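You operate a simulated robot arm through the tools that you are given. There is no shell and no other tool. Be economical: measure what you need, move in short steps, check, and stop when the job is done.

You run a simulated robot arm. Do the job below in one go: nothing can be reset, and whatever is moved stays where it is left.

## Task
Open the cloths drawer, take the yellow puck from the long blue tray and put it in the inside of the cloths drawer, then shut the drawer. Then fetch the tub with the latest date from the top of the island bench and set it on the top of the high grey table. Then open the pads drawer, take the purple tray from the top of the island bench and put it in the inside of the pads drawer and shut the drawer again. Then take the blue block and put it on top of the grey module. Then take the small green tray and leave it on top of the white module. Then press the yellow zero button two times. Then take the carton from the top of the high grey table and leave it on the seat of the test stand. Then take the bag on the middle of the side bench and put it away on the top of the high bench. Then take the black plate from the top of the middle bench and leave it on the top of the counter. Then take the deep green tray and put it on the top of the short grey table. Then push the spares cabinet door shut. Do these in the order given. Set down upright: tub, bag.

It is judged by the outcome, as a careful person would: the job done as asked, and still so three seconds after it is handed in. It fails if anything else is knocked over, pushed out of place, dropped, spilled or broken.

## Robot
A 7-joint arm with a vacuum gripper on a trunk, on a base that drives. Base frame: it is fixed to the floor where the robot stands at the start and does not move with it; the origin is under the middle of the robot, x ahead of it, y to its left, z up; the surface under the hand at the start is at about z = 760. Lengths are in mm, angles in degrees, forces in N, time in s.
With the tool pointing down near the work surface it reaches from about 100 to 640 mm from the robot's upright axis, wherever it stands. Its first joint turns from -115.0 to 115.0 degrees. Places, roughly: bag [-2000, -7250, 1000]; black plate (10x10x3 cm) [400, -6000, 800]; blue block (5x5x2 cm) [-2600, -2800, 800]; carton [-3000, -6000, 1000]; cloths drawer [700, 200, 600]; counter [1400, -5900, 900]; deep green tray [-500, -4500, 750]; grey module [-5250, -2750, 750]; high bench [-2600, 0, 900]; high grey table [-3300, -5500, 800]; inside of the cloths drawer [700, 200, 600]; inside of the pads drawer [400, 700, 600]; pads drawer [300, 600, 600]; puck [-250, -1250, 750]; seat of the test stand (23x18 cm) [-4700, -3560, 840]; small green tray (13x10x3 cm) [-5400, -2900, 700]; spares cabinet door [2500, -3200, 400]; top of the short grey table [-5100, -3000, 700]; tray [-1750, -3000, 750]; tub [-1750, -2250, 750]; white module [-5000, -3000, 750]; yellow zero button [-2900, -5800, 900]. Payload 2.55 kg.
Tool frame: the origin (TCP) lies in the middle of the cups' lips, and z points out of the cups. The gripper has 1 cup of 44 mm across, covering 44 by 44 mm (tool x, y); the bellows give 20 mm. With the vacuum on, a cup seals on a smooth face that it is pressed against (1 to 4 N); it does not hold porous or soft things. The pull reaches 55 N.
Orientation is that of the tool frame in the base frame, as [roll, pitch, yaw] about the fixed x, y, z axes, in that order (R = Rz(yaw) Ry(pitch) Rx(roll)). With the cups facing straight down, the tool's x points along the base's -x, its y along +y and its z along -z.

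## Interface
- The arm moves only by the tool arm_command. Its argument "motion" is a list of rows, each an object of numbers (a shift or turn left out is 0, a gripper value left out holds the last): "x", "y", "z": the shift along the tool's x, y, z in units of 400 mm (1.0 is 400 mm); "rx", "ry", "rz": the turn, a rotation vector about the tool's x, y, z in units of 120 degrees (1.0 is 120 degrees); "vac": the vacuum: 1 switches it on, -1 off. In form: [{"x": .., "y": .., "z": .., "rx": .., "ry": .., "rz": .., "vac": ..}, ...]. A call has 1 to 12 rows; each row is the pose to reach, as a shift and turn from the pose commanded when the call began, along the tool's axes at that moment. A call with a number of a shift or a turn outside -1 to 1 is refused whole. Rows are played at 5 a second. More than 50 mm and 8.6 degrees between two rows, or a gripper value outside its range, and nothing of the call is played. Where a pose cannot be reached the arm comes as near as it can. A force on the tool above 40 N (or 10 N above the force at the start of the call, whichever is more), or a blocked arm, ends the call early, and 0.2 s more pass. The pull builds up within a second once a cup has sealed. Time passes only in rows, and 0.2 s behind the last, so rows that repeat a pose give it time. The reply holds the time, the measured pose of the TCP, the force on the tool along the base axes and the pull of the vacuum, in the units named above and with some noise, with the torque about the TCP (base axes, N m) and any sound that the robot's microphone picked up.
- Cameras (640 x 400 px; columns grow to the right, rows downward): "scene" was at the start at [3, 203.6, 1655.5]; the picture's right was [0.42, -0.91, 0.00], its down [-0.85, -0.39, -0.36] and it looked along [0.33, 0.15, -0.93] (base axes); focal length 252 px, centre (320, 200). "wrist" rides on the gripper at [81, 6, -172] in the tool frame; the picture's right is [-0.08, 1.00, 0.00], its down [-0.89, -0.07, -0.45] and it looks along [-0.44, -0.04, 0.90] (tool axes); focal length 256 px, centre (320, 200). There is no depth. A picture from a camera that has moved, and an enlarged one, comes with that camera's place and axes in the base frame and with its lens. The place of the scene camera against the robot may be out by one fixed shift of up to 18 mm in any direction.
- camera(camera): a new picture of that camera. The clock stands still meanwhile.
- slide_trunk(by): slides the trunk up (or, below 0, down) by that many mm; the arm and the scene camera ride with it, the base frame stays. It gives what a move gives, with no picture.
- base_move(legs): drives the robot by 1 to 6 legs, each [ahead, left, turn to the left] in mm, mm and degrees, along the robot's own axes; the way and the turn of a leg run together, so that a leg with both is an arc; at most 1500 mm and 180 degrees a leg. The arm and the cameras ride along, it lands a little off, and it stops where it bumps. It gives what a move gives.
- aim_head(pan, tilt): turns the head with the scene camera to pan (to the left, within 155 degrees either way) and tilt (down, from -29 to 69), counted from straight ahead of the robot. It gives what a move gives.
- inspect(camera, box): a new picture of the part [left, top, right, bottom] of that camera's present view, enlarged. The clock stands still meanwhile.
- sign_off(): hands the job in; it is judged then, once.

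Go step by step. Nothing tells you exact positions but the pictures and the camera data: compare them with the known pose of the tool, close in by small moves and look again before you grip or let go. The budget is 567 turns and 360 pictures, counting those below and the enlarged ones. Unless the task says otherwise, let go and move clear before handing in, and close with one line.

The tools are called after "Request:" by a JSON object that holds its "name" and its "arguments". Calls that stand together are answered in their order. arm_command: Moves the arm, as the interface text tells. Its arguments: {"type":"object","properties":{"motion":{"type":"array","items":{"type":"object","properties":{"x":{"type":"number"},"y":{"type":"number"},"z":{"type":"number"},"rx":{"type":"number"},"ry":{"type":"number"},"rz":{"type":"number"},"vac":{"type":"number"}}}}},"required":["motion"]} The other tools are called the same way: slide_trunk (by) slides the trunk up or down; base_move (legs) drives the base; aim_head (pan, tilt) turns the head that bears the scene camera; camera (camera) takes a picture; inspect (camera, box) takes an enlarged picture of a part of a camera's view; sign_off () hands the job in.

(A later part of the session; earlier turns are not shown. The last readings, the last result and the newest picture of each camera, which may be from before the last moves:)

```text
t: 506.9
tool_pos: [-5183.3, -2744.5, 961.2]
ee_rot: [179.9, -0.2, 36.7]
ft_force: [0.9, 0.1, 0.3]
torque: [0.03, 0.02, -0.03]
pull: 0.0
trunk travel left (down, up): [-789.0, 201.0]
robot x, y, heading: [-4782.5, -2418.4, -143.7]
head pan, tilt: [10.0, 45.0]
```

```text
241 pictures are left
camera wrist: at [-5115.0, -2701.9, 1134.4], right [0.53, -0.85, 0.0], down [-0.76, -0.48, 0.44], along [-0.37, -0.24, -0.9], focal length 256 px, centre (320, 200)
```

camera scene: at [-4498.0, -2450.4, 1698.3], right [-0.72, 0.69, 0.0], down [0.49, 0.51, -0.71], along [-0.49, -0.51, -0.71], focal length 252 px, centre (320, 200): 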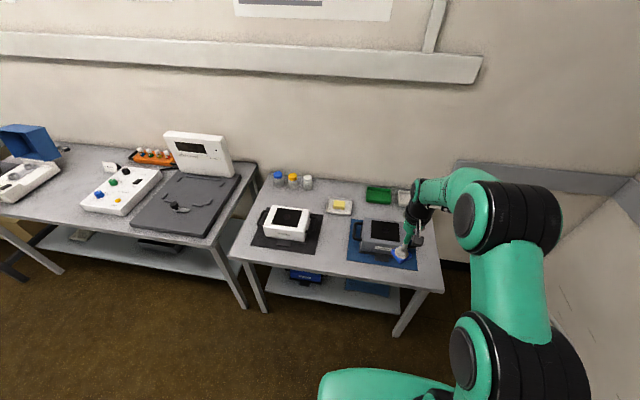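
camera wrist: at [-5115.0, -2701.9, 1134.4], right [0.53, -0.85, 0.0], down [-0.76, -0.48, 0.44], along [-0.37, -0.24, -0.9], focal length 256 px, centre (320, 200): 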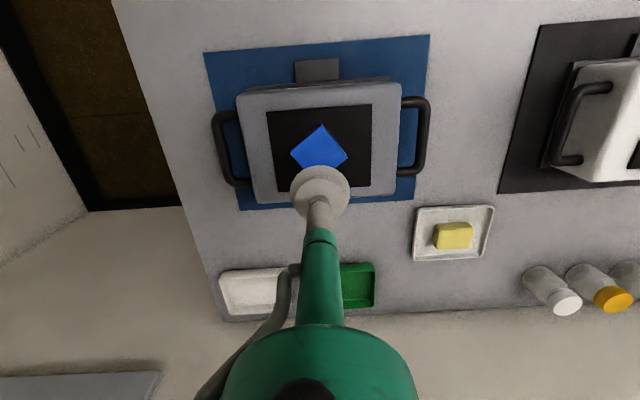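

The block sits on the grey module. The small green tray is at the back of the table, out of reach from the front, but there is a wide gap to the right of the table. I swing the arm left and approach from that side.

Request:
{"name": "base_move", "arguments": {"legs": [[-260, 0, 0]]}}

Request:
{"name": "arm_command", "arguments": {"motion": [{"x": 0.03, "y": 0.089, "rz": -0.039}, {"x": 0.06, "y": 0.179, "rz": -0.079}, {"x": 0.09, "y": 0.268, "rz": -0.118}, {"x": 0.12, "y": 0.357, "rz": -0.157}, {"x": 0.15, "y": 0.447, "rz": -0.196}, {"x": 0.18, "y": 0.536, "rz": -0.236}, {"x": 0.21, "y": 0.625, "rz": -0.275}, {"x": 0.21, "y": 0.625, "rz": -0.275}]}}

Request:
{"name": "aim_head", "arguments": {"pan": -20, "tilt": 45}}

Request:
{"name": "camera", "arguments": {"camera": "scene"}}

```text
t: 508.8
tool_pos: [-4971.0, -2591.7, 960.8]
ee_rot: [179.8, -0.1, 37.0]
ft_force: [0.4, -1.1, 0.2]
torque: [-0.04, 0.04, 0.01]
pull: 0.1
trunk travel left (down, up): [-789.0, 201.0]
robot x, y, heading: [-4571.2, -2261.5, -143.6]
head pan, tilt: [10.0, 45.0]
```

```text
t: 510.6
tool_pos: [-4754.2, -2741.2, 963.0]
ee_rot: [179.7, -0.1, 70.0]
ft_force: [0.1, 0.6, -0.5]
torque: [0.0, 0.0, 0.04]
pull: 0.0
trunk travel left (down, up): [-789.0, 201.0]
robot x, y, heading: [-4567.1, -2257.0, -143.2]
head pan, tilt: [10.0, 45.0]
```

```text
t: 511.5
tool_pos: [-4754.3, -2741.0, 963.3]
ee_rot: [179.8, 0.0, 70.0]
ft_force: [-0.3, -0.4, -0.2]
torque: [-0.02, 0.0, 0.01]
pull: 0.0
trunk travel left (down, up): [-789.0, 201.0]
robot x, y, heading: [-4566.7, -2260.0, -143.2]
head pan, tilt: [-20.0, 45.0]
```

```text
240 pictures are left
camera scene: at [-4481.7, -2385.3, 1698.4], right [-0.29, 0.96, 0.0], down [0.68, 0.2, -0.71], along [-0.68, -0.2, -0.71], focal length 252 px, centre (320, 200)
```

scene: 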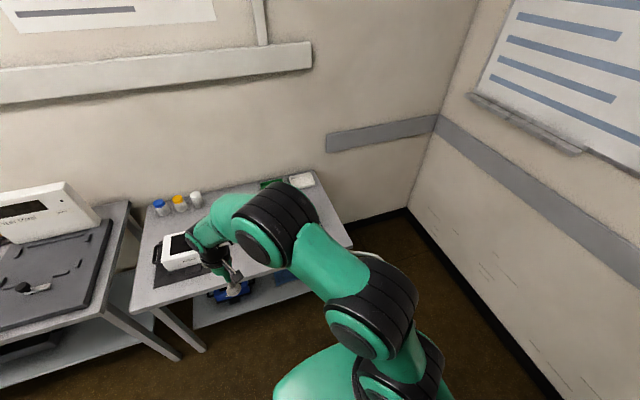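

Request:
{"name": "arm_command", "arguments": {"motion": [{"x": 0.013, "y": 0.102, "rz": -0.034}, {"x": 0.026, "y": 0.204, "rz": -0.069}, {"x": 0.039, "y": 0.307, "rz": -0.103}, {"x": 0.052, "y": 0.409, "rz": -0.1375}, {"x": 0.065, "y": 0.511, "rz": -0.172}, {"x": 0.078, "y": 0.613, "rz": -0.206}, {"x": 0.091, "y": 0.716, "rz": -0.24}, {"x": 0.104, "y": 0.818, "rz": -0.275}, {"x": 0.104, "y": 0.818, "rz": -0.275}]}}

Request:
{"name": "base_move", "arguments": {"legs": [[0, -480, -0.7], [700, 0, 0]]}}

Request:
{"name": "aim_head", "arguments": {"pan": 20, "tilt": 55}}

Request:
{"name": "camera", "arguments": {"camera": "scene"}}

Request:
{"name": "camera", "arguments": {"camera": "wrist"}}

```text
t: 513.5
tool_pos: [-4430.8, -2812.6, 963.6]
ee_rot: [179.8, 0.2, 103.0]
ft_force: [0.5, 0.4, -0.5]
torque: [-0.03, 0.02, 0.0]
pull: 0.1
trunk travel left (down, up): [-789.0, 201.0]
robot x, y, heading: [-4566.5, -2260.7, -143.2]
head pan, tilt: [-20.0, 45.0]
```

```text
t: 519.8
tool_pos: [-5285.3, -2831.4, 962.2]
ee_rot: [179.8, 0.0, 102.0]
ft_force: [-0.3, 1.2, -0.2]
torque: [0.03, -0.02, 0.02]
pull: 0.1
trunk travel left (down, up): [-789.0, 201.0]
robot x, y, heading: [-5416.8, -2271.3, -144.4]
head pan, tilt: [-20.0, 45.0]
```

```text
t: 520.9
tool_pos: [-5283.8, -2831.0, 963.2]
ee_rot: [179.8, 0.0, 102.0]
ft_force: [0.2, 0.0, -0.1]
torque: [0.01, -0.03, 0.01]
pull: 0.1
trunk travel left (down, up): [-789.0, 201.0]
robot x, y, heading: [-5416.0, -2276.9, -144.2]
head pan, tilt: [20.0, 55.0]
```

```text
239 pictures are left
camera scene: at [-5291.1, -2439.7, 1684.9], right [-0.83, 0.56, 0.0], down [0.46, 0.68, -0.57], along [-0.32, -0.47, -0.82], focal length 252 px, centre (320, 200)
```

scene: 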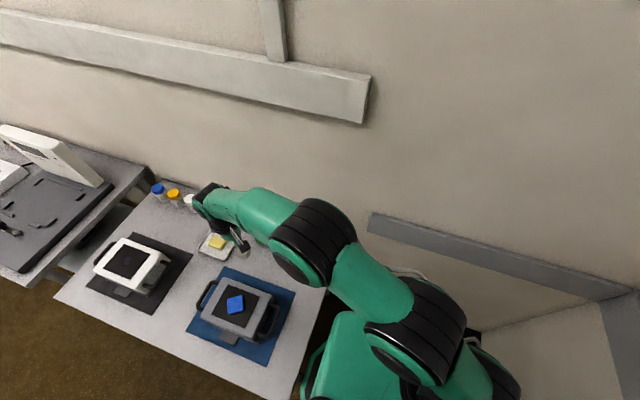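

```text
238 pictures are left
camera wrist: at [-5295.4, -2750.5, 1135.4], right [0.99, 0.13, 0.0], down [0.12, -0.89, 0.45], along [0.06, -0.44, -0.9], focal length 256 px, centre (320, 200)
```

wrist: 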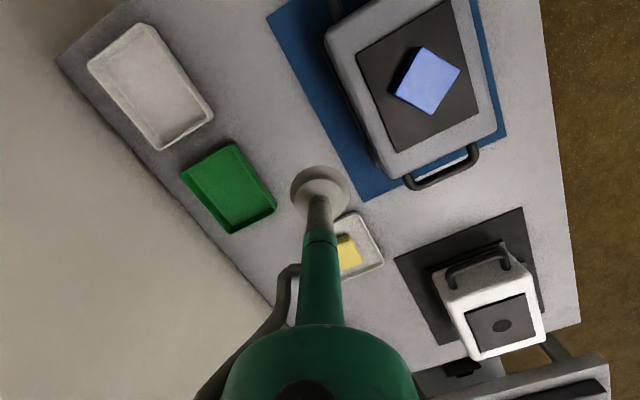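

Request:
{"name": "base_move", "arguments": {"legs": [[150, 0, 0.4]]}}

Request:
{"name": "camera", "arguments": {"camera": "wrist"}}

```text
t: 522.2
tool_pos: [-5400.9, -2918.1, 961.6]
ee_rot: [179.8, -0.1, 102.6]
ft_force: [0.6, 0.4, 0.8]
torque: [0.0, -0.01, -0.03]
pull: 0.2
trunk travel left (down, up): [-789.0, 201.0]
robot x, y, heading: [-5529.2, -2367.7, -143.6]
head pan, tilt: [20.0, 55.0]
```

```text
237 pictures are left
camera wrist: at [-5412.5, -2837.6, 1135.2], right [0.99, 0.14, 0.0], down [0.12, -0.89, 0.45], along [0.07, -0.44, -0.9], focal length 256 px, centre (320, 200)
```

wrist: 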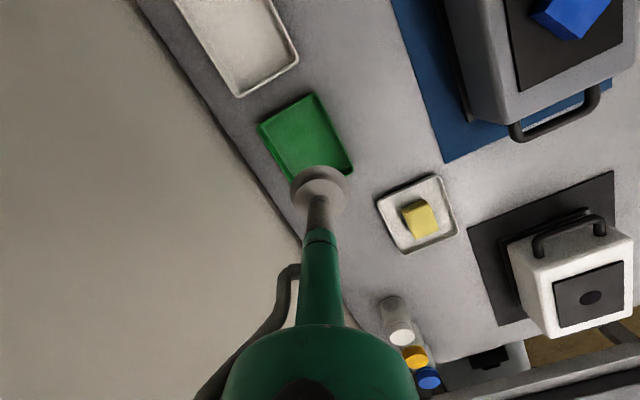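

Request:
{"name": "arm_command", "arguments": {"motion": [{"x": -0.025, "y": -0.049}, {"x": -0.025, "y": -0.049, "z": 0.1}, {"x": -0.025, "y": -0.049, "z": 0.2}, {"x": -0.025, "y": -0.049, "z": 0.3}, {"x": -0.025, "y": -0.049, "z": 0.36}, {"x": -0.025, "y": -0.049, "z": 0.36}]}}

Request:
{"name": "camera", "arguments": {"camera": "wrist"}}

```text
t: 523.6
tool_pos: [-5418.0, -2931.9, 816.3]
ee_rot: [179.8, 0.1, 102.5]
ft_force: [-0.4, 0.5, 0.7]
torque: [-0.03, 0.01, 0.01]
pull: 0.1
trunk travel left (down, up): [-789.0, 201.0]
robot x, y, heading: [-5536.3, -2366.3, -143.9]
head pan, tilt: [20.0, 55.0]
```

```text
236 pictures are left
camera wrist: at [-5427.8, -2851.4, 988.8], right [0.99, 0.14, 0.0], down [0.12, -0.89, 0.45], along [0.06, -0.44, -0.89], focal length 256 px, centre (320, 200)
```

wrist: 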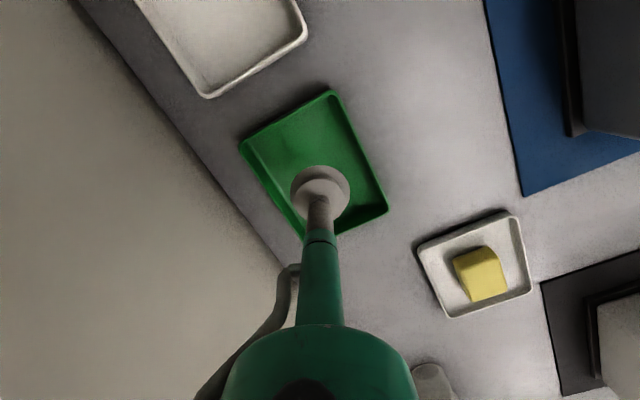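

Centered over the tray floor. I descend with vacuum.

Request:
{"name": "arm_command", "arguments": {"motion": [{"z": 0.06, "vac": 1}, {"z": 0.11}, {"z": 0.135}, {"z": 0.15}, {"z": 0.16}, {"z": 0.16}]}}

```text
t: 525.0
tool_pos: [-5417.6, -2932.3, 754.5]
ee_rot: [179.8, 0.1, 102.5]
ft_force: [-0.2, 0.4, -0.3]
torque: [0.0, 0.01, 0.0]
pull: 0.0
trunk travel left (down, up): [-789.0, 201.0]
robot x, y, heading: [-5535.2, -2360.5, -143.7]
head pan, tilt: [20.0, 55.0]
```

Request:
{"name": "arm_command", "arguments": {"motion": [{"z": 0.015}, {"z": 0.03}, {"z": 0.04}, {"z": 0.05}, {"z": 0.05}]}}

```text
t: 526.2
tool_pos: [-5417.7, -2930.7, 739.7]
ee_rot: [179.8, 0.2, 102.5]
ft_force: [-4.0, 12.4, 21.0]
torque: [-0.03, 0.11, -0.05]
pull: 55.1
trunk travel left (down, up): [-789.0, 201.0]
robot x, y, heading: [-5534.4, -2359.0, -143.6]
head pan, tilt: [20.0, 55.0]
stopped in row 5: the force on the tool passed its limit at 42 N (the readings are from after the stop); the commanded pose is now the measured one
```

Request:
{"name": "arm_command", "arguments": {"motion": [{"z": -0.04}, {"z": -0.14}, {"z": -0.24}, {"z": -0.34}, {"z": -0.44}, {"z": -0.54}, {"z": -0.56}]}}

Request:
{"name": "camera", "arguments": {"camera": "wrist"}}

```text
t: 527.8
tool_pos: [-5417.9, -2932.3, 961.3]
ee_rot: [179.8, 0.3, 102.5]
ft_force: [0.2, 0.0, -1.3]
torque: [0.0, 0.02, 0.03]
pull: 55.0
trunk travel left (down, up): [-789.0, 201.0]
robot x, y, heading: [-5532.2, -2360.2, -143.4]
head pan, tilt: [20.0, 55.0]
```

```text
235 pictures are left
camera wrist: at [-5429.3, -2851.8, 1134.2], right [0.99, 0.14, 0.0], down [0.12, -0.89, 0.45], along [0.06, -0.44, -0.89], focal length 256 px, centre (320, 200)
```

wrist: 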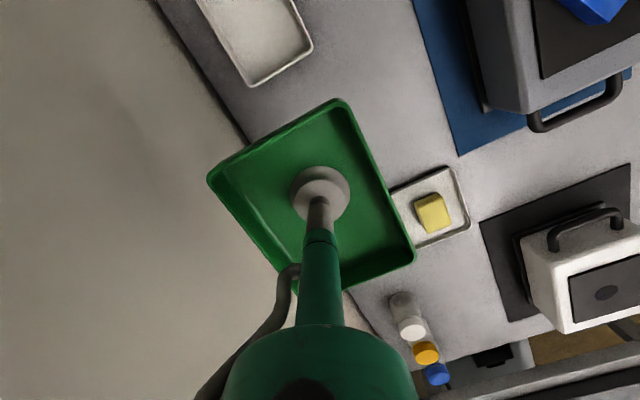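

Tray held. I back out and shift over in front of the white module.

Request:
{"name": "base_move", "arguments": {"legs": [[-850, 0, 0]]}}

Request:
{"name": "base_move", "arguments": {"legs": [[0, 720, -0.3]]}}

```text
t: 532.2
tool_pos: [-4739.6, -2435.2, 961.7]
ee_rot: [180.0, 0.2, 102.8]
ft_force: [1.2, 0.1, -0.1]
torque: [0.04, 0.03, 0.03]
pull: 54.8
trunk travel left (down, up): [-789.0, 201.0]
robot x, y, heading: [-4859.4, -1865.6, -143.4]
head pan, tilt: [20.0, 55.0]
```

```text
t: 536.1
tool_pos: [-4320.3, -3009.8, 961.6]
ee_rot: [179.9, 0.1, 102.3]
ft_force: [0.5, -1.0, -0.9]
torque: [0.01, 0.01, -0.04]
pull: 55.3
trunk travel left (down, up): [-789.0, 201.0]
robot x, y, heading: [-4437.6, -2442.7, -144.0]
head pan, tilt: [20.0, 55.0]
```

Request:
{"name": "arm_command", "arguments": {"motion": [{"x": 0.06, "y": -0.09}, {"x": 0.12, "y": -0.18}, {"x": 0.18, "y": -0.27}, {"x": 0.24, "y": -0.36}, {"x": 0.3, "y": -0.45}, {"x": 0.36, "y": -0.54}, {"x": 0.42, "y": -0.63}, {"x": 0.48, "y": -0.72}, {"x": 0.54, "y": -0.81}, {"x": 0.6, "y": -0.9}, {"x": 0.66, "y": -0.99}, {"x": 0.66, "y": -0.99}]}}

Request:
{"name": "base_move", "arguments": {"legs": [[180, 0, 0]]}}

Request:
{"name": "camera", "arguments": {"camera": "wrist"}}

Request:
{"name": "aim_head", "arguments": {"pan": 0, "tilt": 50}}

Request:
{"name": "camera", "arguments": {"camera": "scene"}}

```text
t: 538.7
tool_pos: [-4762.8, -2834.6, 959.5]
ee_rot: [179.9, 0.1, 102.4]
ft_force: [-0.9, -0.2, -0.8]
torque: [0.06, 0.03, 0.01]
pull: 54.9
trunk travel left (down, up): [-789.0, 201.0]
robot x, y, heading: [-4434.2, -2440.8, -144.1]
head pan, tilt: [20.0, 55.0]
```

```text
t: 540.2
tool_pos: [-4907.6, -2941.7, 959.1]
ee_rot: [179.8, 0.2, 102.3]
ft_force: [-0.1, 0.0, -1.5]
torque: [0.02, -0.02, -0.01]
pull: 54.6
trunk travel left (down, up): [-789.0, 201.0]
robot x, y, heading: [-4580.4, -2544.9, -143.9]
head pan, tilt: [20.0, 55.0]
```

```text
234 pictures are left
camera wrist: at [-4918.6, -2859.5, 1131.8], right [0.99, 0.14, 0.0], down [0.12, -0.89, 0.45], along [0.06, -0.44, -0.89], focal length 256 px, centre (320, 200)
```

wrist: 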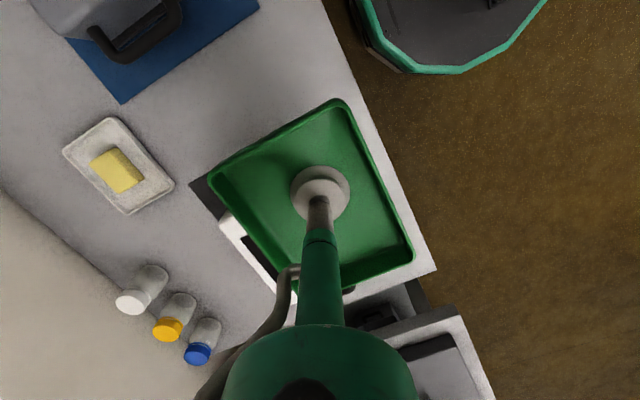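

```text
t: 541.1
tool_pos: [-4907.0, -2940.2, 959.0]
ee_rot: [179.8, 0.1, 102.4]
ft_force: [0.8, 0.0, -0.4]
torque: [0.03, 0.01, 0.02]
pull: 55.1
trunk travel left (down, up): [-789.0, 201.0]
robot x, y, heading: [-4578.1, -2542.7, -143.9]
head pan, tilt: [0.0, 50.0]
```

```text
233 pictures are left
camera scene: at [-4477.1, -2693.6, 1691.4], right [-0.59, 0.81, 0.0], down [0.62, 0.45, -0.64], along [-0.52, -0.38, -0.77], focal length 252 px, centre (320, 200)
```

scene: 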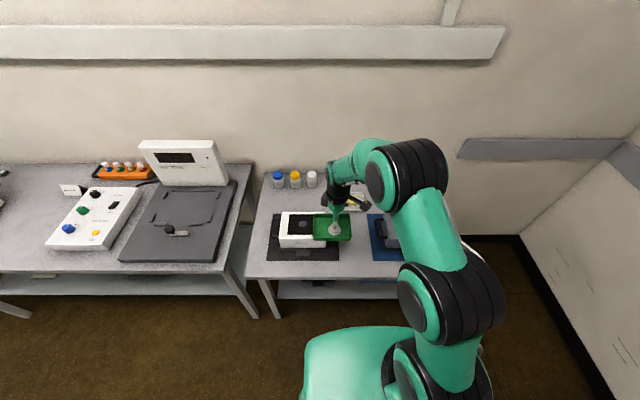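

Request:
{"name": "base_move", "arguments": {"legs": [[60, 127, 0]]}}

Request:
{"name": "camera", "arguments": {"camera": "wrist"}}

```text
t: 542.4
tool_pos: [-4880.7, -3079.8, 958.6]
ee_rot: [179.8, 0.1, 102.3]
ft_force: [0.3, -0.1, -0.5]
torque: [0.02, 0.01, 0.0]
pull: 55.0
trunk travel left (down, up): [-789.0, 201.0]
robot x, y, heading: [-4554.8, -2684.3, -143.7]
head pan, tilt: [0.0, 50.0]
```

```text
232 pictures are left
camera wrist: at [-4891.9, -2998.6, 1131.9], right [0.99, 0.13, 0.0], down [0.12, -0.89, 0.45], along [0.06, -0.44, -0.89], focal length 256 px, centre (320, 200)
```

wrist: 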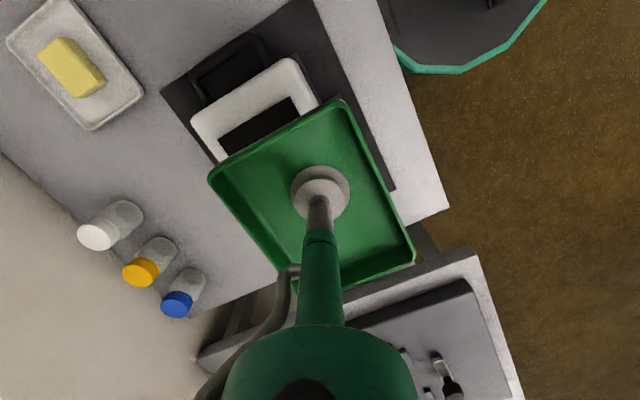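

Request:
{"name": "arm_command", "arguments": {"motion": [{"x": -0.022, "y": -0.051}, {"x": -0.044, "y": -0.102}, {"x": -0.044, "y": -0.102, "z": 0.1}, {"x": -0.044, "y": -0.102, "z": 0.2}, {"x": -0.044, "y": -0.102, "z": 0.24}, {"x": -0.044, "y": -0.102, "z": 0.24}]}}

Request:
{"name": "camera", "arguments": {"camera": "wrist"}}

Request:
{"name": "inspect", "arguments": {"camera": "scene", "box": [240, 150, 400, 250]}}

```text
t: 543.8
tool_pos: [-4917.4, -3105.4, 862.3]
ee_rot: [179.8, 0.3, 102.4]
ft_force: [0.4, 0.2, 0.2]
torque: [-0.01, -0.01, -0.01]
pull: 55.1
trunk travel left (down, up): [-789.0, 201.0]
robot x, y, heading: [-4555.0, -2680.7, -143.8]
head pan, tilt: [0.0, 50.0]
```

```text
231 pictures are left
camera wrist: at [-4928.7, -3024.3, 1036.0], right [0.99, 0.13, 0.0], down [0.12, -0.89, 0.45], along [0.06, -0.44, -0.89], focal length 256 px, centre (320, 200)
```

wrist: 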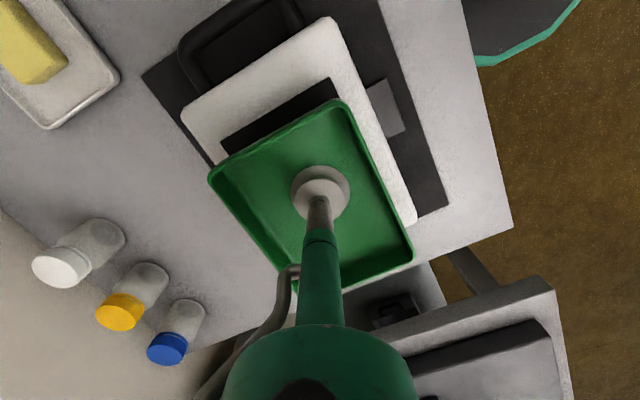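

```text
4.00 times, centred on (320, 200) of scene
camera zoom: at [-4451.2, -2833.0, 1691.5], right [-0.59, 0.81, 0.0], down [0.62, 0.45, -0.64], along [-0.52, -0.38, -0.77], focal length 1008 px, centre (320, 200)
```

zoom: 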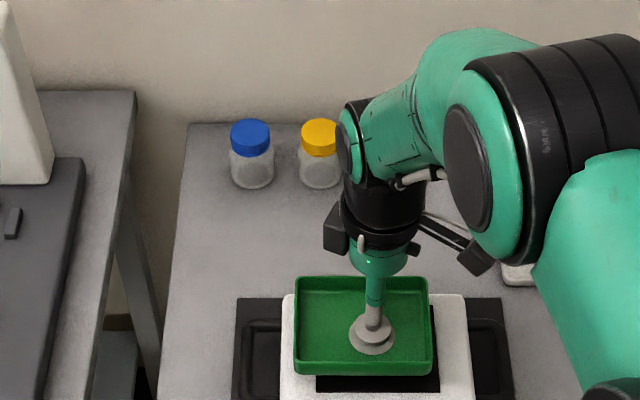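

Request:
{"name": "arm_command", "arguments": {"motion": [{"x": 0.02, "y": -0.025}, {"x": 0.02, "y": -0.025, "z": 0.03}, {"x": 0.02, "y": -0.025, "z": 0.05}, {"x": 0.02, "y": -0.025, "z": 0.065}, {"x": 0.02, "y": -0.025, "z": 0.075}]}}

```text
t: 545.0
tool_pos: [-4927.4, -3097.1, 834.0]
ee_rot: [179.8, 0.3, 102.2]
ft_force: [3.6, 7.6, 7.2]
torque: [-0.11, 0.04, -0.06]
pull: 54.8
trunk travel left (down, up): [-789.0, 201.0]
robot x, y, heading: [-4552.4, -2683.6, -143.9]
head pan, tilt: [0.0, 50.0]
```

Contact on the module top. I check the picture before letting go.

Request:
{"name": "camera", "arguments": {"camera": "wrist"}}

Request:
{"name": "inspect", "arguments": {"camera": "scene", "box": [240, 150, 400, 250]}}

```text
229 pictures are left
camera wrist: at [-4938.3, -3016.4, 1007.2], right [0.99, 0.13, 0.0], down [0.12, -0.89, 0.45], along [0.06, -0.44, -0.89], focal length 256 px, centre (320, 200)
```

wrist: 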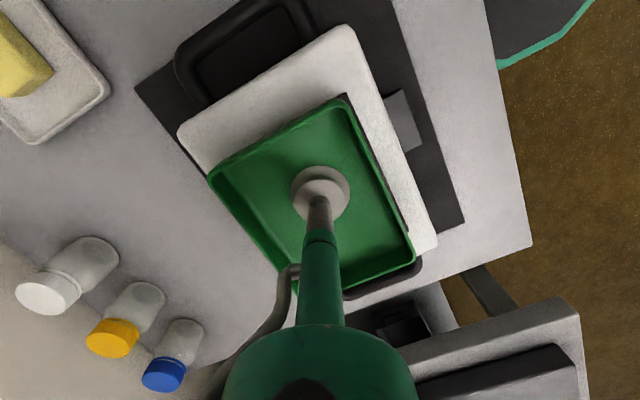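

```text
4.00 times, centred on (320, 200) of scene
camera zoom: at [-4449.9, -2830.8, 1691.8], right [-0.59, 0.81, 0.0], down [0.62, 0.45, -0.64], along [-0.52, -0.38, -0.77], focal length 1008 px, centre (320, 200)
```

zoom: 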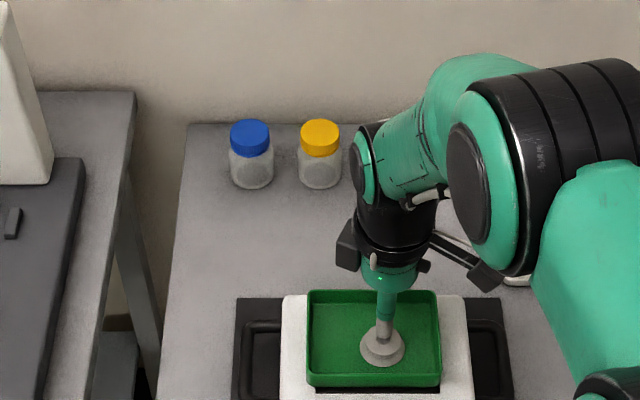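

Request:
{"name": "arm_command", "arguments": {"motion": [{"z": -0.005}, {"z": -0.005, "vac": -1}, {"z": -0.005}, {"z": -0.005}, {"z": -0.005}, {"z": -0.02}, {"z": -0.1}, {"z": -0.2}, {"z": -0.3}]}}

Request:
{"name": "camera", "arguments": {"camera": "wrist"}}

```text
t: 547.0
tool_pos: [-4928.2, -3100.1, 952.8]
ee_rot: [179.9, 0.1, 102.3]
ft_force: [-0.2, 1.1, -0.2]
torque: [-0.01, 0.01, -0.02]
pull: 0.0
trunk travel left (down, up): [-789.0, 201.0]
robot x, y, heading: [-4554.9, -2686.5, -143.9]
head pan, tilt: [0.0, 50.0]
```

```text
227 pictures are left
camera wrist: at [-4938.7, -3019.0, 1125.8], right [0.99, 0.13, 0.0], down [0.12, -0.89, 0.45], along [0.06, -0.44, -0.89], focal length 256 px, centre (320, 200)
```

wrist: 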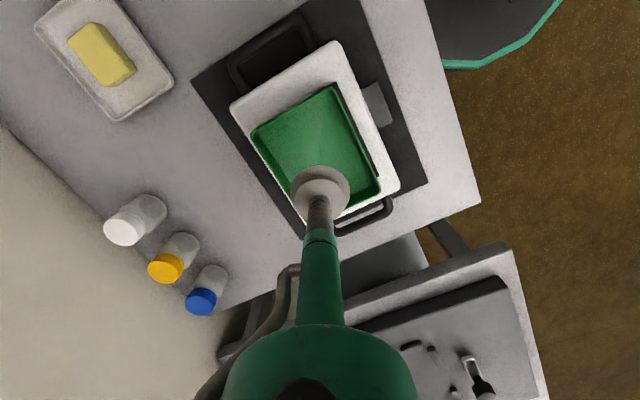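

The green tray rests on the white module. Next I drive along to the film gauge on the high grey table.

Request:
{"name": "base_move", "arguments": {"legs": [[-510, 0, 0]]}}

Request:
{"name": "arm_command", "arguments": {"motion": [{"rz": 0.068}, {"rz": 0.137}, {"rz": 0.206}, {"rz": 0.275}, {"rz": 0.344}, {"rz": 0.413}, {"rz": 0.482}, {"rz": 0.55}, {"rz": 0.55}]}}

Request:
{"name": "base_move", "arguments": {"legs": [[0, 1200, 0], [0, 1200, 0], [0, 1100, 0]]}}

Request:
{"name": "aim_head", "arguments": {"pan": 0, "tilt": 35}}

Request:
{"name": "camera", "arguments": {"camera": "scene"}}

```text
t: 550.0
tool_pos: [-4518.9, -2803.8, 953.0]
ee_rot: [179.7, 0.2, 102.4]
ft_force: [0.2, -0.4, -0.8]
torque: [-0.06, 0.01, 0.01]
pull: 0.1
trunk travel left (down, up): [-789.0, 201.0]
robot x, y, heading: [-4141.2, -2382.8, -143.5]
head pan, tilt: [0.0, 50.0]
```

```text
t: 552.0
tool_pos: [-4519.0, -2804.4, 953.9]
ee_rot: [179.8, -0.1, 36.3]
ft_force: [-0.4, 0.3, -0.2]
torque: [0.0, 0.01, -0.02]
pull: 0.0
trunk travel left (down, up): [-789.0, 201.0]
robot x, y, heading: [-4143.3, -2385.0, -144.0]
head pan, tilt: [0.0, 50.0]
```

```text
t: 569.1
tool_pos: [-2451.6, -5657.8, 952.1]
ee_rot: [179.8, -0.1, 37.1]
ft_force: [-0.2, -0.5, -0.4]
torque: [0.04, -0.02, -0.01]
pull: 0.1
trunk travel left (down, up): [-789.0, 201.0]
robot x, y, heading: [-2084.8, -5232.3, -143.2]
head pan, tilt: [0.0, 50.0]
```

```text
t: 569.8
tool_pos: [-2451.0, -5657.2, 952.7]
ee_rot: [179.6, -0.2, 37.1]
ft_force: [0.5, -0.1, 0.0]
torque: [0.01, -0.04, 0.0]
pull: 0.0
trunk travel left (down, up): [-789.0, 201.0]
robot x, y, heading: [-2078.4, -5233.3, -143.1]
head pan, tilt: [0.0, 35.0]
```

```text
226 pictures are left
camera scene: at [-1986.0, -5388.7, 1713.1], right [-0.6, 0.8, 0.0], down [0.46, 0.35, -0.82], along [-0.65, -0.49, -0.57], focal length 252 px, centre (320, 200)
```

scene: 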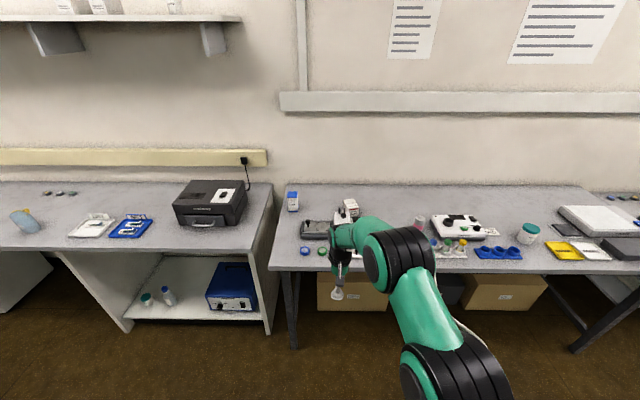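

Request:
{"name": "slide_trunk", "arguments": {"by": 80}}

Request:
{"name": "base_move", "arguments": {"legs": [[350, 0, -0.8]]}}

Request:
{"name": "camera", "arguments": {"camera": "wrist"}}

Request:
{"name": "aim_head", "arguments": {"pan": 0, "tilt": 50}}

Request:
{"name": "inspect", "arguments": {"camera": "scene", "box": [240, 130, 400, 230]}}

```text
t: 571.0
tool_pos: [-2448.9, -5657.6, 1032.7]
ee_rot: [179.7, -0.1, 37.0]
ft_force: [0.5, -0.3, 0.0]
torque: [0.0, -0.01, 0.01]
pull: 0.2
trunk travel left (down, up): [-869.0, 121.0]
robot x, y, heading: [-2080.7, -5234.8, -143.1]
head pan, tilt: [0.0, 35.0]
```

```text
t: 573.3
tool_pos: [-2737.4, -5860.2, 1032.6]
ee_rot: [179.8, -0.1, 36.3]
ft_force: [0.2, -0.3, 0.2]
torque: [0.02, -0.04, -0.04]
pull: 0.0
trunk travel left (down, up): [-869.0, 121.0]
robot x, y, heading: [-2366.7, -5442.5, -143.9]
head pan, tilt: [0.0, 35.0]
```

```text
225 pictures are left
camera wrist: at [-2668.8, -5817.1, 1205.3], right [0.53, -0.85, 0.0], down [-0.76, -0.47, 0.44], along [-0.38, -0.24, -0.9], focal length 256 px, centre (320, 200)
```

wrist: 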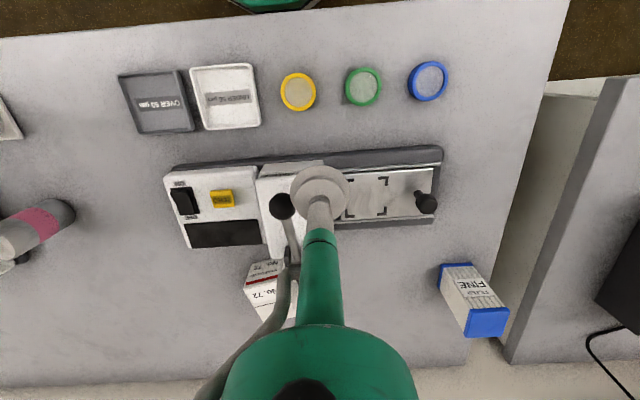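

```text
t: 574.0
tool_pos: [-2735.7, -5859.3, 1031.6]
ee_rot: [179.7, 0.0, 36.4]
ft_force: [0.1, 0.2, -0.4]
torque: [0.01, 0.0, 0.02]
pull: 0.0
trunk travel left (down, up): [-869.0, 121.0]
robot x, y, heading: [-2361.0, -5444.1, -143.7]
head pan, tilt: [0.0, 50.0]
```

```text
4.00 times, centred on (320, 180) of scene
camera zoom: at [-2260.0, -5591.4, 1771.5], right [-0.59, 0.81, 0.0], down [0.62, 0.45, -0.64], along [-0.52, -0.38, -0.77], focal length 1008 px, centre (320, 280)
```

zoom: 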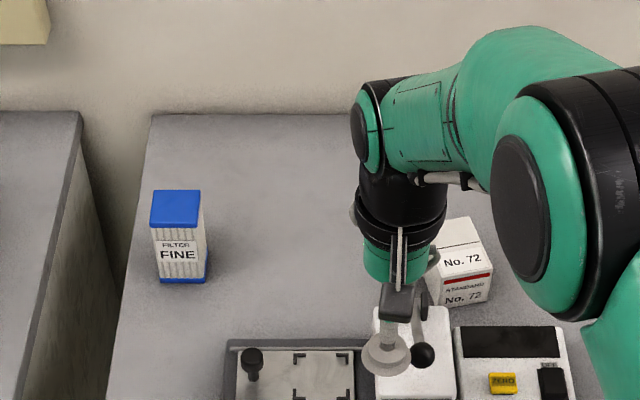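

Request:
{"name": "arm_command", "arguments": {"motion": [{"x": -0.038, "y": -0.086}, {"x": -0.076, "y": -0.171}, {"x": -0.113, "y": -0.257}, {"x": -0.151, "y": -0.3425}, {"x": -0.151, "y": -0.3425, "z": 0.1}, {"x": -0.151, "y": -0.3425, "z": 0.2}, {"x": -0.151, "y": -0.3425, "z": 0.2}]}}

Request:
{"name": "camera", "arguments": {"camera": "wrist"}}

```text
t: 575.6
tool_pos: [-2867.4, -5784.0, 952.5]
ee_rot: [179.8, 0.0, 36.2]
ft_force: [-0.3, -0.7, -0.2]
torque: [0.03, 0.02, 0.0]
pull: 0.1
trunk travel left (down, up): [-869.0, 121.0]
robot x, y, heading: [-2363.8, -5441.0, -144.0]
head pan, tilt: [0.0, 50.0]
```

```text
223 pictures are left
camera wrist: at [-2797.5, -5740.1, 1125.4], right [0.53, -0.85, 0.0], down [-0.76, -0.47, 0.45], along [-0.38, -0.24, -0.9], focal length 256 px, centre (320, 200)
```

wrist: 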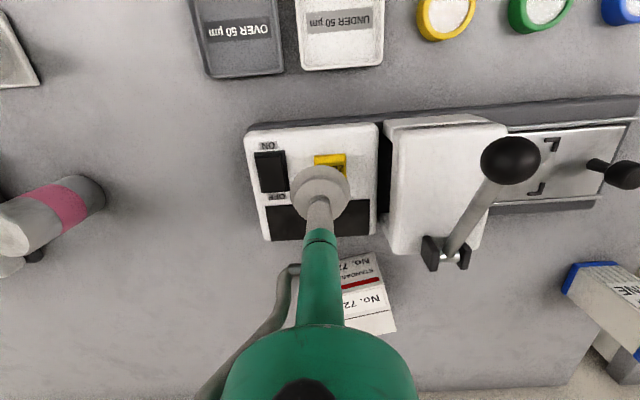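

Request:
{"name": "arm_command", "arguments": {"motion": [{"y": 0.028}, {"y": 0.028, "z": 0.06}, {"y": 0.028, "z": 0.08}, {"y": 0.028, "z": 0.08}]}}

Request:
{"name": "inspect", "arguments": {"camera": "wrist", "box": [240, 130, 400, 230]}}

```text
t: 576.6
tool_pos: [-2858.9, -5792.6, 919.9]
ee_rot: [179.6, -0.2, 36.3]
ft_force: [-0.7, 0.0, -0.3]
torque: [-0.01, 0.01, 0.04]
pull: 0.1
trunk travel left (down, up): [-869.0, 121.0]
robot x, y, heading: [-2361.8, -5440.9, -143.7]
head pan, tilt: [0.0, 50.0]
```

```text
4.00 times, centred on (320, 180) of wrist
camera zoom: at [-2790.9, -5749.8, 1092.9], right [0.53, -0.85, 0.0], down [-0.76, -0.47, 0.44], along [-0.38, -0.24, -0.9], focal length 1024 px, centre (320, 280)
```

zoom: 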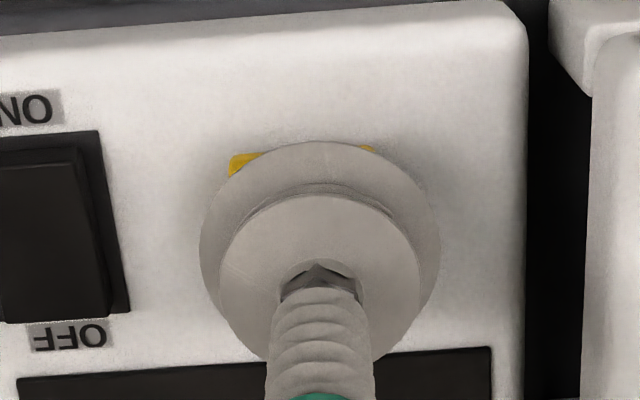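

Request:
{"name": "arm_command", "arguments": {"motion": [{"y": -0.008, "z": 0.02}, {"y": -0.008, "z": 0.035}, {"y": -0.008, "z": 0.045}]}}

```text
t: 577.4
tool_pos: [-2862.9, -5791.6, 902.0]
ee_rot: [179.8, 0.0, 36.3]
ft_force: [-0.9, -0.7, 1.9]
torque: [0.01, -0.02, 0.01]
pull: 0.1
trunk travel left (down, up): [-869.0, 121.0]
robot x, y, heading: [-2362.1, -5440.6, -143.9]
head pan, tilt: [0.0, 50.0]
heard: click
```

A click was heard: first press. I lift clear and press once more.

Request:
{"name": "arm_command", "arguments": {"motion": [{"z": -0.03}, {"z": -0.06}, {"z": -0.06}, {"z": -0.06}]}}

Request:
{"name": "arm_command", "arguments": {"motion": [{"z": 0.03}, {"z": 0.05}, {"z": 0.06}]}}

```text
t: 578.4
tool_pos: [-2861.6, -5791.3, 925.3]
ee_rot: [179.7, -0.2, 36.4]
ft_force: [0.8, 0.0, 0.3]
torque: [-0.01, -0.01, 0.03]
pull: 0.1
trunk travel left (down, up): [-869.0, 121.0]
robot x, y, heading: [-2362.6, -5443.0, -144.0]
head pan, tilt: [0.0, 50.0]
```

```text
t: 579.2
tool_pos: [-2861.5, -5791.0, 900.3]
ee_rot: [179.7, 0.0, 36.3]
ft_force: [-0.4, -0.7, 1.8]
torque: [0.01, -0.06, -0.01]
pull: 0.0
trunk travel left (down, up): [-869.0, 121.0]
robot x, y, heading: [-2360.8, -5441.5, -144.1]
head pan, tilt: [0.0, 50.0]
heard: click
```

Second click heard. I rise and look at the carton behind the gauge.

Request:
{"name": "arm_command", "arguments": {"motion": [{"z": -0.05}, {"z": -0.15}, {"z": -0.25}, {"z": -0.25}]}}

Request:
{"name": "camera", "arguments": {"camera": "wrist"}}

Request:
{"name": "inspect", "arguments": {"camera": "scene", "box": [280, 130, 440, 230]}}

```text
t: 580.2
tool_pos: [-2863.5, -5792.4, 1001.1]
ee_rot: [179.8, -0.3, 36.2]
ft_force: [-0.4, 0.1, -0.4]
torque: [0.01, -0.05, 0.04]
pull: 0.1
trunk travel left (down, up): [-869.0, 121.0]
robot x, y, heading: [-2362.8, -5440.9, -143.8]
head pan, tilt: [0.0, 50.0]
```

```text
221 pictures are left
camera wrist: at [-2795.2, -5749.3, 1173.8], right [0.53, -0.85, 0.0], down [-0.76, -0.47, 0.44], along [-0.37, -0.24, -0.9], focal length 256 px, centre (320, 200)
```

wrist: 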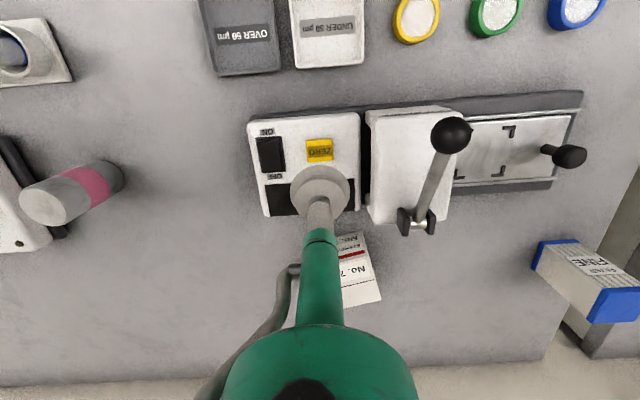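

```text
4.00 times, centred on (360, 180) of scene
camera zoom: at [-2260.9, -5592.0, 1771.4], right [-0.59, 0.81, 0.0], down [0.62, 0.45, -0.64], along [-0.52, -0.38, -0.77], focal length 1008 px, centre (160, 280)
```

zoom: 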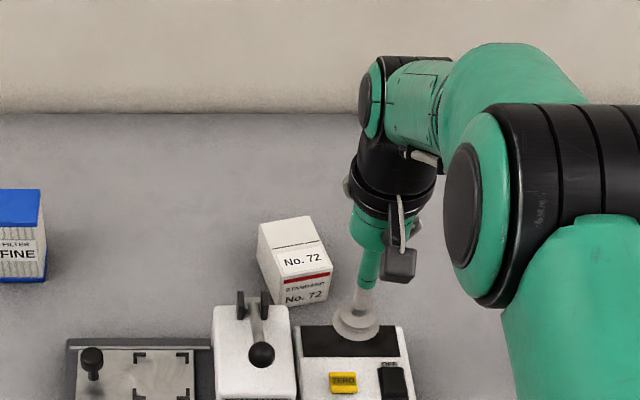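

The carton is too deep for reach from here, but the table is open underneath and the base is low, so I can roll the base partly under it. I go in small steps.

Request:
{"name": "slide_trunk", "arguments": {"by": 60}}

Request:
{"name": "aim_head", "arguments": {"pan": 0, "tilt": 69}}

Request:
{"name": "base_move", "arguments": {"legs": [[80, 0, 0]]}}

Request:
{"name": "camera", "arguments": {"camera": "scene"}}

```text
t: 581.2
tool_pos: [-2864.2, -5792.4, 1061.2]
ee_rot: [179.7, 0.0, 36.3]
ft_force: [0.5, -0.1, -0.3]
torque: [0.01, -0.01, 0.0]
pull: 0.0
trunk travel left (down, up): [-929.0, 61.0]
robot x, y, heading: [-2362.5, -5444.4, -144.0]
head pan, tilt: [0.0, 50.0]
```

```text
t: 582.1
tool_pos: [-2863.6, -5792.1, 1060.0]
ee_rot: [179.7, 0.0, 36.3]
ft_force: [0.2, 0.2, -0.4]
torque: [-0.01, 0.02, 0.0]
pull: 0.1
trunk travel left (down, up): [-929.0, 61.0]
robot x, y, heading: [-2359.7, -5441.6, -144.1]
head pan, tilt: [0.0, 68.8]
```

```text
t: 583.1
tool_pos: [-2928.4, -5840.4, 1061.3]
ee_rot: [179.8, -0.1, 36.4]
ft_force: [-0.1, 0.1, 0.0]
torque: [0.01, -0.02, 0.01]
pull: 0.1
trunk travel left (down, up): [-929.0, 61.0]
robot x, y, heading: [-2426.2, -5485.1, -143.8]
head pan, tilt: [0.0, 68.8]
```

```text
219 pictures are left
camera scene: at [-2308.1, -5626.5, 1809.5], right [-0.59, 0.81, 0.0], down [0.75, 0.55, -0.36], along [-0.29, -0.21, -0.93], focal length 252 px, centre (320, 200)
```

scene: 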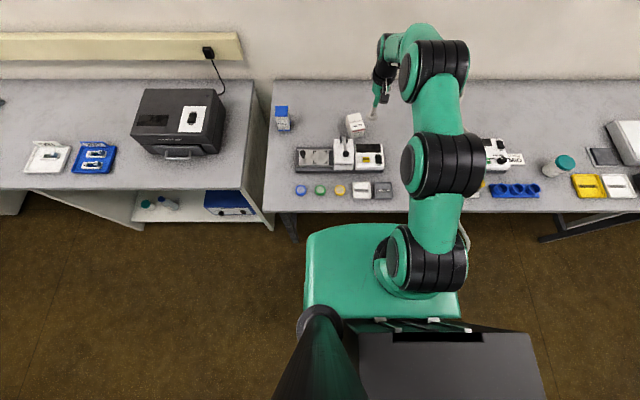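

Request:
{"name": "base_move", "arguments": {"legs": [[90, 0, 0]]}}

Request:
{"name": "camera", "arguments": {"camera": "wrist"}}

Request:
{"name": "camera", "arguments": {"camera": "scene"}}

```text
t: 584.2
tool_pos: [-3000.3, -5893.5, 1060.9]
ee_rot: [179.7, -0.2, 36.4]
ft_force: [-0.6, -0.5, -0.6]
torque: [-0.04, -0.05, 0.0]
pull: 0.0
trunk travel left (down, up): [-929.0, 61.0]
robot x, y, heading: [-2497.2, -5538.9, -143.4]
head pan, tilt: [0.0, 68.8]
```

```text
218 pictures are left
camera wrist: at [-2930.9, -5849.7, 1233.7], right [0.53, -0.85, 0.0], down [-0.76, -0.47, 0.44], along [-0.37, -0.24, -0.9], focal length 256 px, centre (320, 200)
```

wrist: 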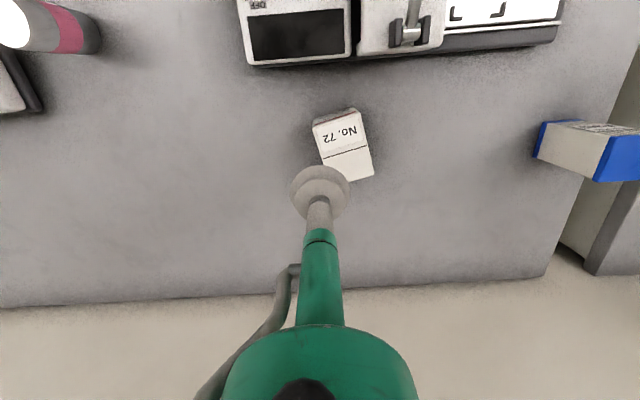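

```text
217 pictures are left
camera scene: at [-2379.8, -5678.9, 1809.5], right [-0.59, 0.81, 0.0], down [0.75, 0.55, -0.36], along [-0.29, -0.21, -0.93], focal length 252 px, centre (320, 200)
```

scene: 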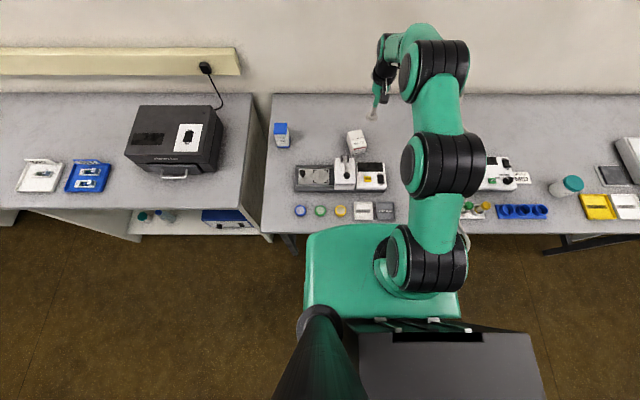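

Request:
{"name": "arm_command", "arguments": {"motion": [{"x": -0.014, "y": 0.083}, {"x": -0.014, "y": 0.083, "z": 0.1}, {"x": -0.014, "y": 0.083, "z": 0.2}, {"x": -0.014, "y": 0.083, "z": 0.25}, {"x": -0.014, "y": 0.083, "z": 0.25}]}}

Request:
{"name": "camera", "arguments": {"camera": "wrist"}}

```text
t: 585.4
tool_pos: [-2984.5, -5921.9, 960.6]
ee_rot: [179.7, 0.0, 36.4]
ft_force: [-0.4, -0.2, 0.2]
torque: [0.0, 0.05, 0.0]
pull: 0.1
trunk travel left (down, up): [-929.0, 61.0]
robot x, y, heading: [-2497.1, -5543.4, -143.8]
head pan, tilt: [0.0, 68.8]
```

```text
216 pictures are left
camera wrist: at [-2915.1, -5879.2, 1133.4], right [0.53, -0.85, 0.0], down [-0.76, -0.47, 0.44], along [-0.38, -0.24, -0.9], focal length 256 px, centre (320, 200)
```

wrist: 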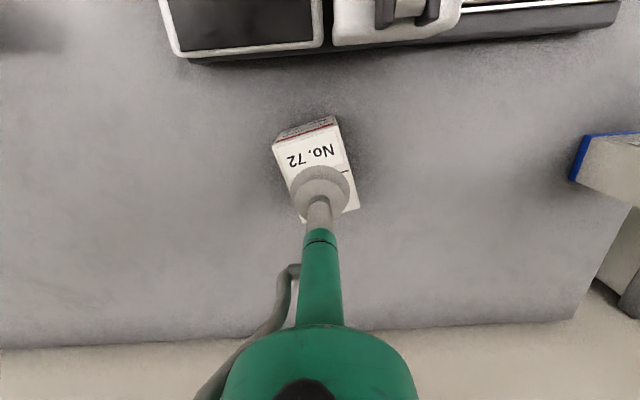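

Request:
{"name": "arm_command", "arguments": {"motion": [{"x": -0.008, "z": 0.04, "vac": 1}, {"x": -0.008, "z": 0.08}, {"x": -0.008, "z": 0.1}, {"x": -0.008, "z": 0.115}, {"x": -0.008, "z": 0.125}, {"x": -0.008, "z": 0.125}]}}

```text
t: 586.8
tool_pos: [-2985.4, -5924.1, 910.4]
ee_rot: [179.7, -0.1, 36.4]
ft_force: [0.6, 0.2, 0.0]
torque: [0.0, 0.0, -0.01]
pull: 54.8
trunk travel left (down, up): [-929.0, 61.0]
robot x, y, heading: [-2498.3, -5543.5, -144.0]
head pan, tilt: [0.0, 68.8]
```

Sealed on the carton. I lift it high, clear of the gauge lever.

Request:
{"name": "arm_command", "arguments": {"motion": [{"z": -0.04}, {"z": -0.12}, {"z": -0.22}, {"z": -0.32}, {"z": -0.38}, {"z": -0.38}]}}

Request:
{"name": "slide_trunk", "arguments": {"by": 60}}

Request:
{"name": "camera", "arguments": {"camera": "wrist"}}

```text
t: 588.2
tool_pos: [-2985.3, -5924.3, 1064.7]
ee_rot: [179.7, -0.1, 36.4]
ft_force: [0.7, -0.1, -1.2]
torque: [0.0, 0.03, 0.02]
pull: 55.2
trunk travel left (down, up): [-929.0, 61.0]
robot x, y, heading: [-2499.6, -5541.0, -143.9]
head pan, tilt: [0.0, 68.8]
```

```text
t: 589.2
tool_pos: [-2985.4, -5923.8, 1125.8]
ee_rot: [179.6, -0.1, 36.4]
ft_force: [0.4, -0.2, -1.0]
torque: [0.02, -0.03, 0.02]
pull: 54.4
trunk travel left (down, up): [-989.0, 1.0]
robot x, y, heading: [-2498.1, -5543.5, -143.8]
head pan, tilt: [0.0, 68.8]
```

```text
215 pictures are left
camera wrist: at [-2916.0, -5880.2, 1298.3], right [0.53, -0.85, 0.0], down [-0.76, -0.47, 0.44], along [-0.37, -0.24, -0.9], focal length 256 px, centre (320, 200)
```

wrist: 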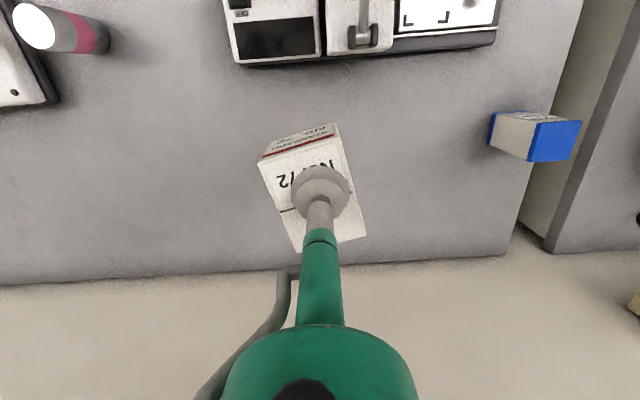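

Request:
{"name": "base_move", "arguments": {"legs": [[-520, 0, 0]]}}

Request:
{"name": "base_move", "arguments": {"legs": [[0, -1250, -0.2], [0, -1250, 0]]}}

Request:
{"name": "aim_head", "arguments": {"pan": 0, "tilt": 40}}

Request:
{"name": "camera", "arguments": {"camera": "scene"}}

```text
t: 592.3
tool_pos: [-2550.9, -5609.7, 1125.6]
ee_rot: [179.7, -0.2, 36.9]
ft_force: [0.1, 0.1, -0.8]
torque: [-0.03, -0.02, -0.02]
pull: 55.1
trunk travel left (down, up): [-989.0, 1.0]
robot x, y, heading: [-2064.0, -5222.3, -143.1]
head pan, tilt: [0.0, 68.8]
```

```text
t: 604.5
tool_pos: [-4036.4, -3634.1, 1124.8]
ee_rot: [179.7, -0.2, 38.1]
ft_force: [0.1, -0.6, -0.9]
torque: [-0.04, 0.0, 0.03]
pull: 54.7
trunk travel left (down, up): [-989.0, 1.0]
robot x, y, heading: [-3562.2, -3238.1, -142.2]
head pan, tilt: [0.0, 68.8]
```

```text
t: 605.4
tool_pos: [-4036.4, -3634.7, 1125.9]
ee_rot: [179.8, -0.1, 38.2]
ft_force: [0.6, -0.7, -1.7]
torque: [-0.01, 0.01, -0.01]
pull: 55.5
trunk travel left (down, up): [-989.0, 1.0]
robot x, y, heading: [-3561.6, -3237.4, -142.2]
head pan, tilt: [0.0, 40.0]
```

```text
214 pictures are left
camera scene: at [-3461.4, -3388.4, 1905.5], right [-0.62, 0.79, 0.0], down [0.51, 0.4, -0.77], along [-0.6, -0.47, -0.64], focal length 252 px, centre (320, 200)
```

scene: 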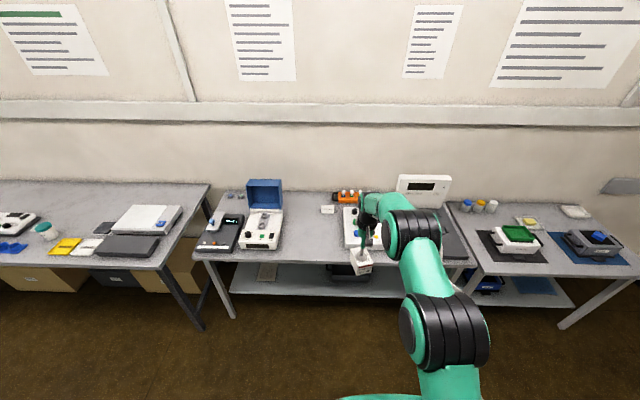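

Request:
{"name": "base_move", "arguments": {"legs": [[0, -400, -1.7]]}}

Request:
{"name": "aim_head", "arguments": {"pan": 15, "tilt": 45}}

Request:
{"name": "camera", "arguments": {"camera": "scene"}}

```text
t: 607.9
tool_pos: [-4294.3, -3294.9, 1124.1]
ee_rot: [179.7, -0.1, 36.5]
ft_force: [-0.3, 0.1, -1.3]
torque: [0.0, 0.0, 0.0]
pull: 54.6
trunk travel left (down, up): [-989.0, 1.0]
robot x, y, heading: [-3806.7, -2914.0, -143.5]
head pan, tilt: [0.0, 40.0]
```

```text
t: 608.7
tool_pos: [-4294.0, -3295.6, 1125.0]
ee_rot: [179.7, -0.1, 36.5]
ft_force: [-1.0, 0.4, -0.7]
torque: [-0.01, -0.04, 0.01]
pull: 54.8
trunk travel left (down, up): [-989.0, 1.0]
robot x, y, heading: [-3807.3, -2911.9, -143.7]
head pan, tilt: [15.0, 45.0]
```

```text
213 pictures are left
camera scene: at [-3694.3, -3079.7, 1898.4], right [-0.78, 0.63, 0.0], down [0.44, 0.55, -0.71], along [-0.44, -0.55, -0.71], focal length 252 px, centre (320, 200)
```

scene: 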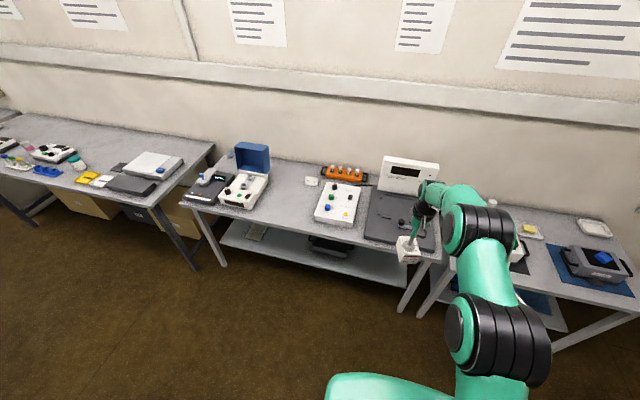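

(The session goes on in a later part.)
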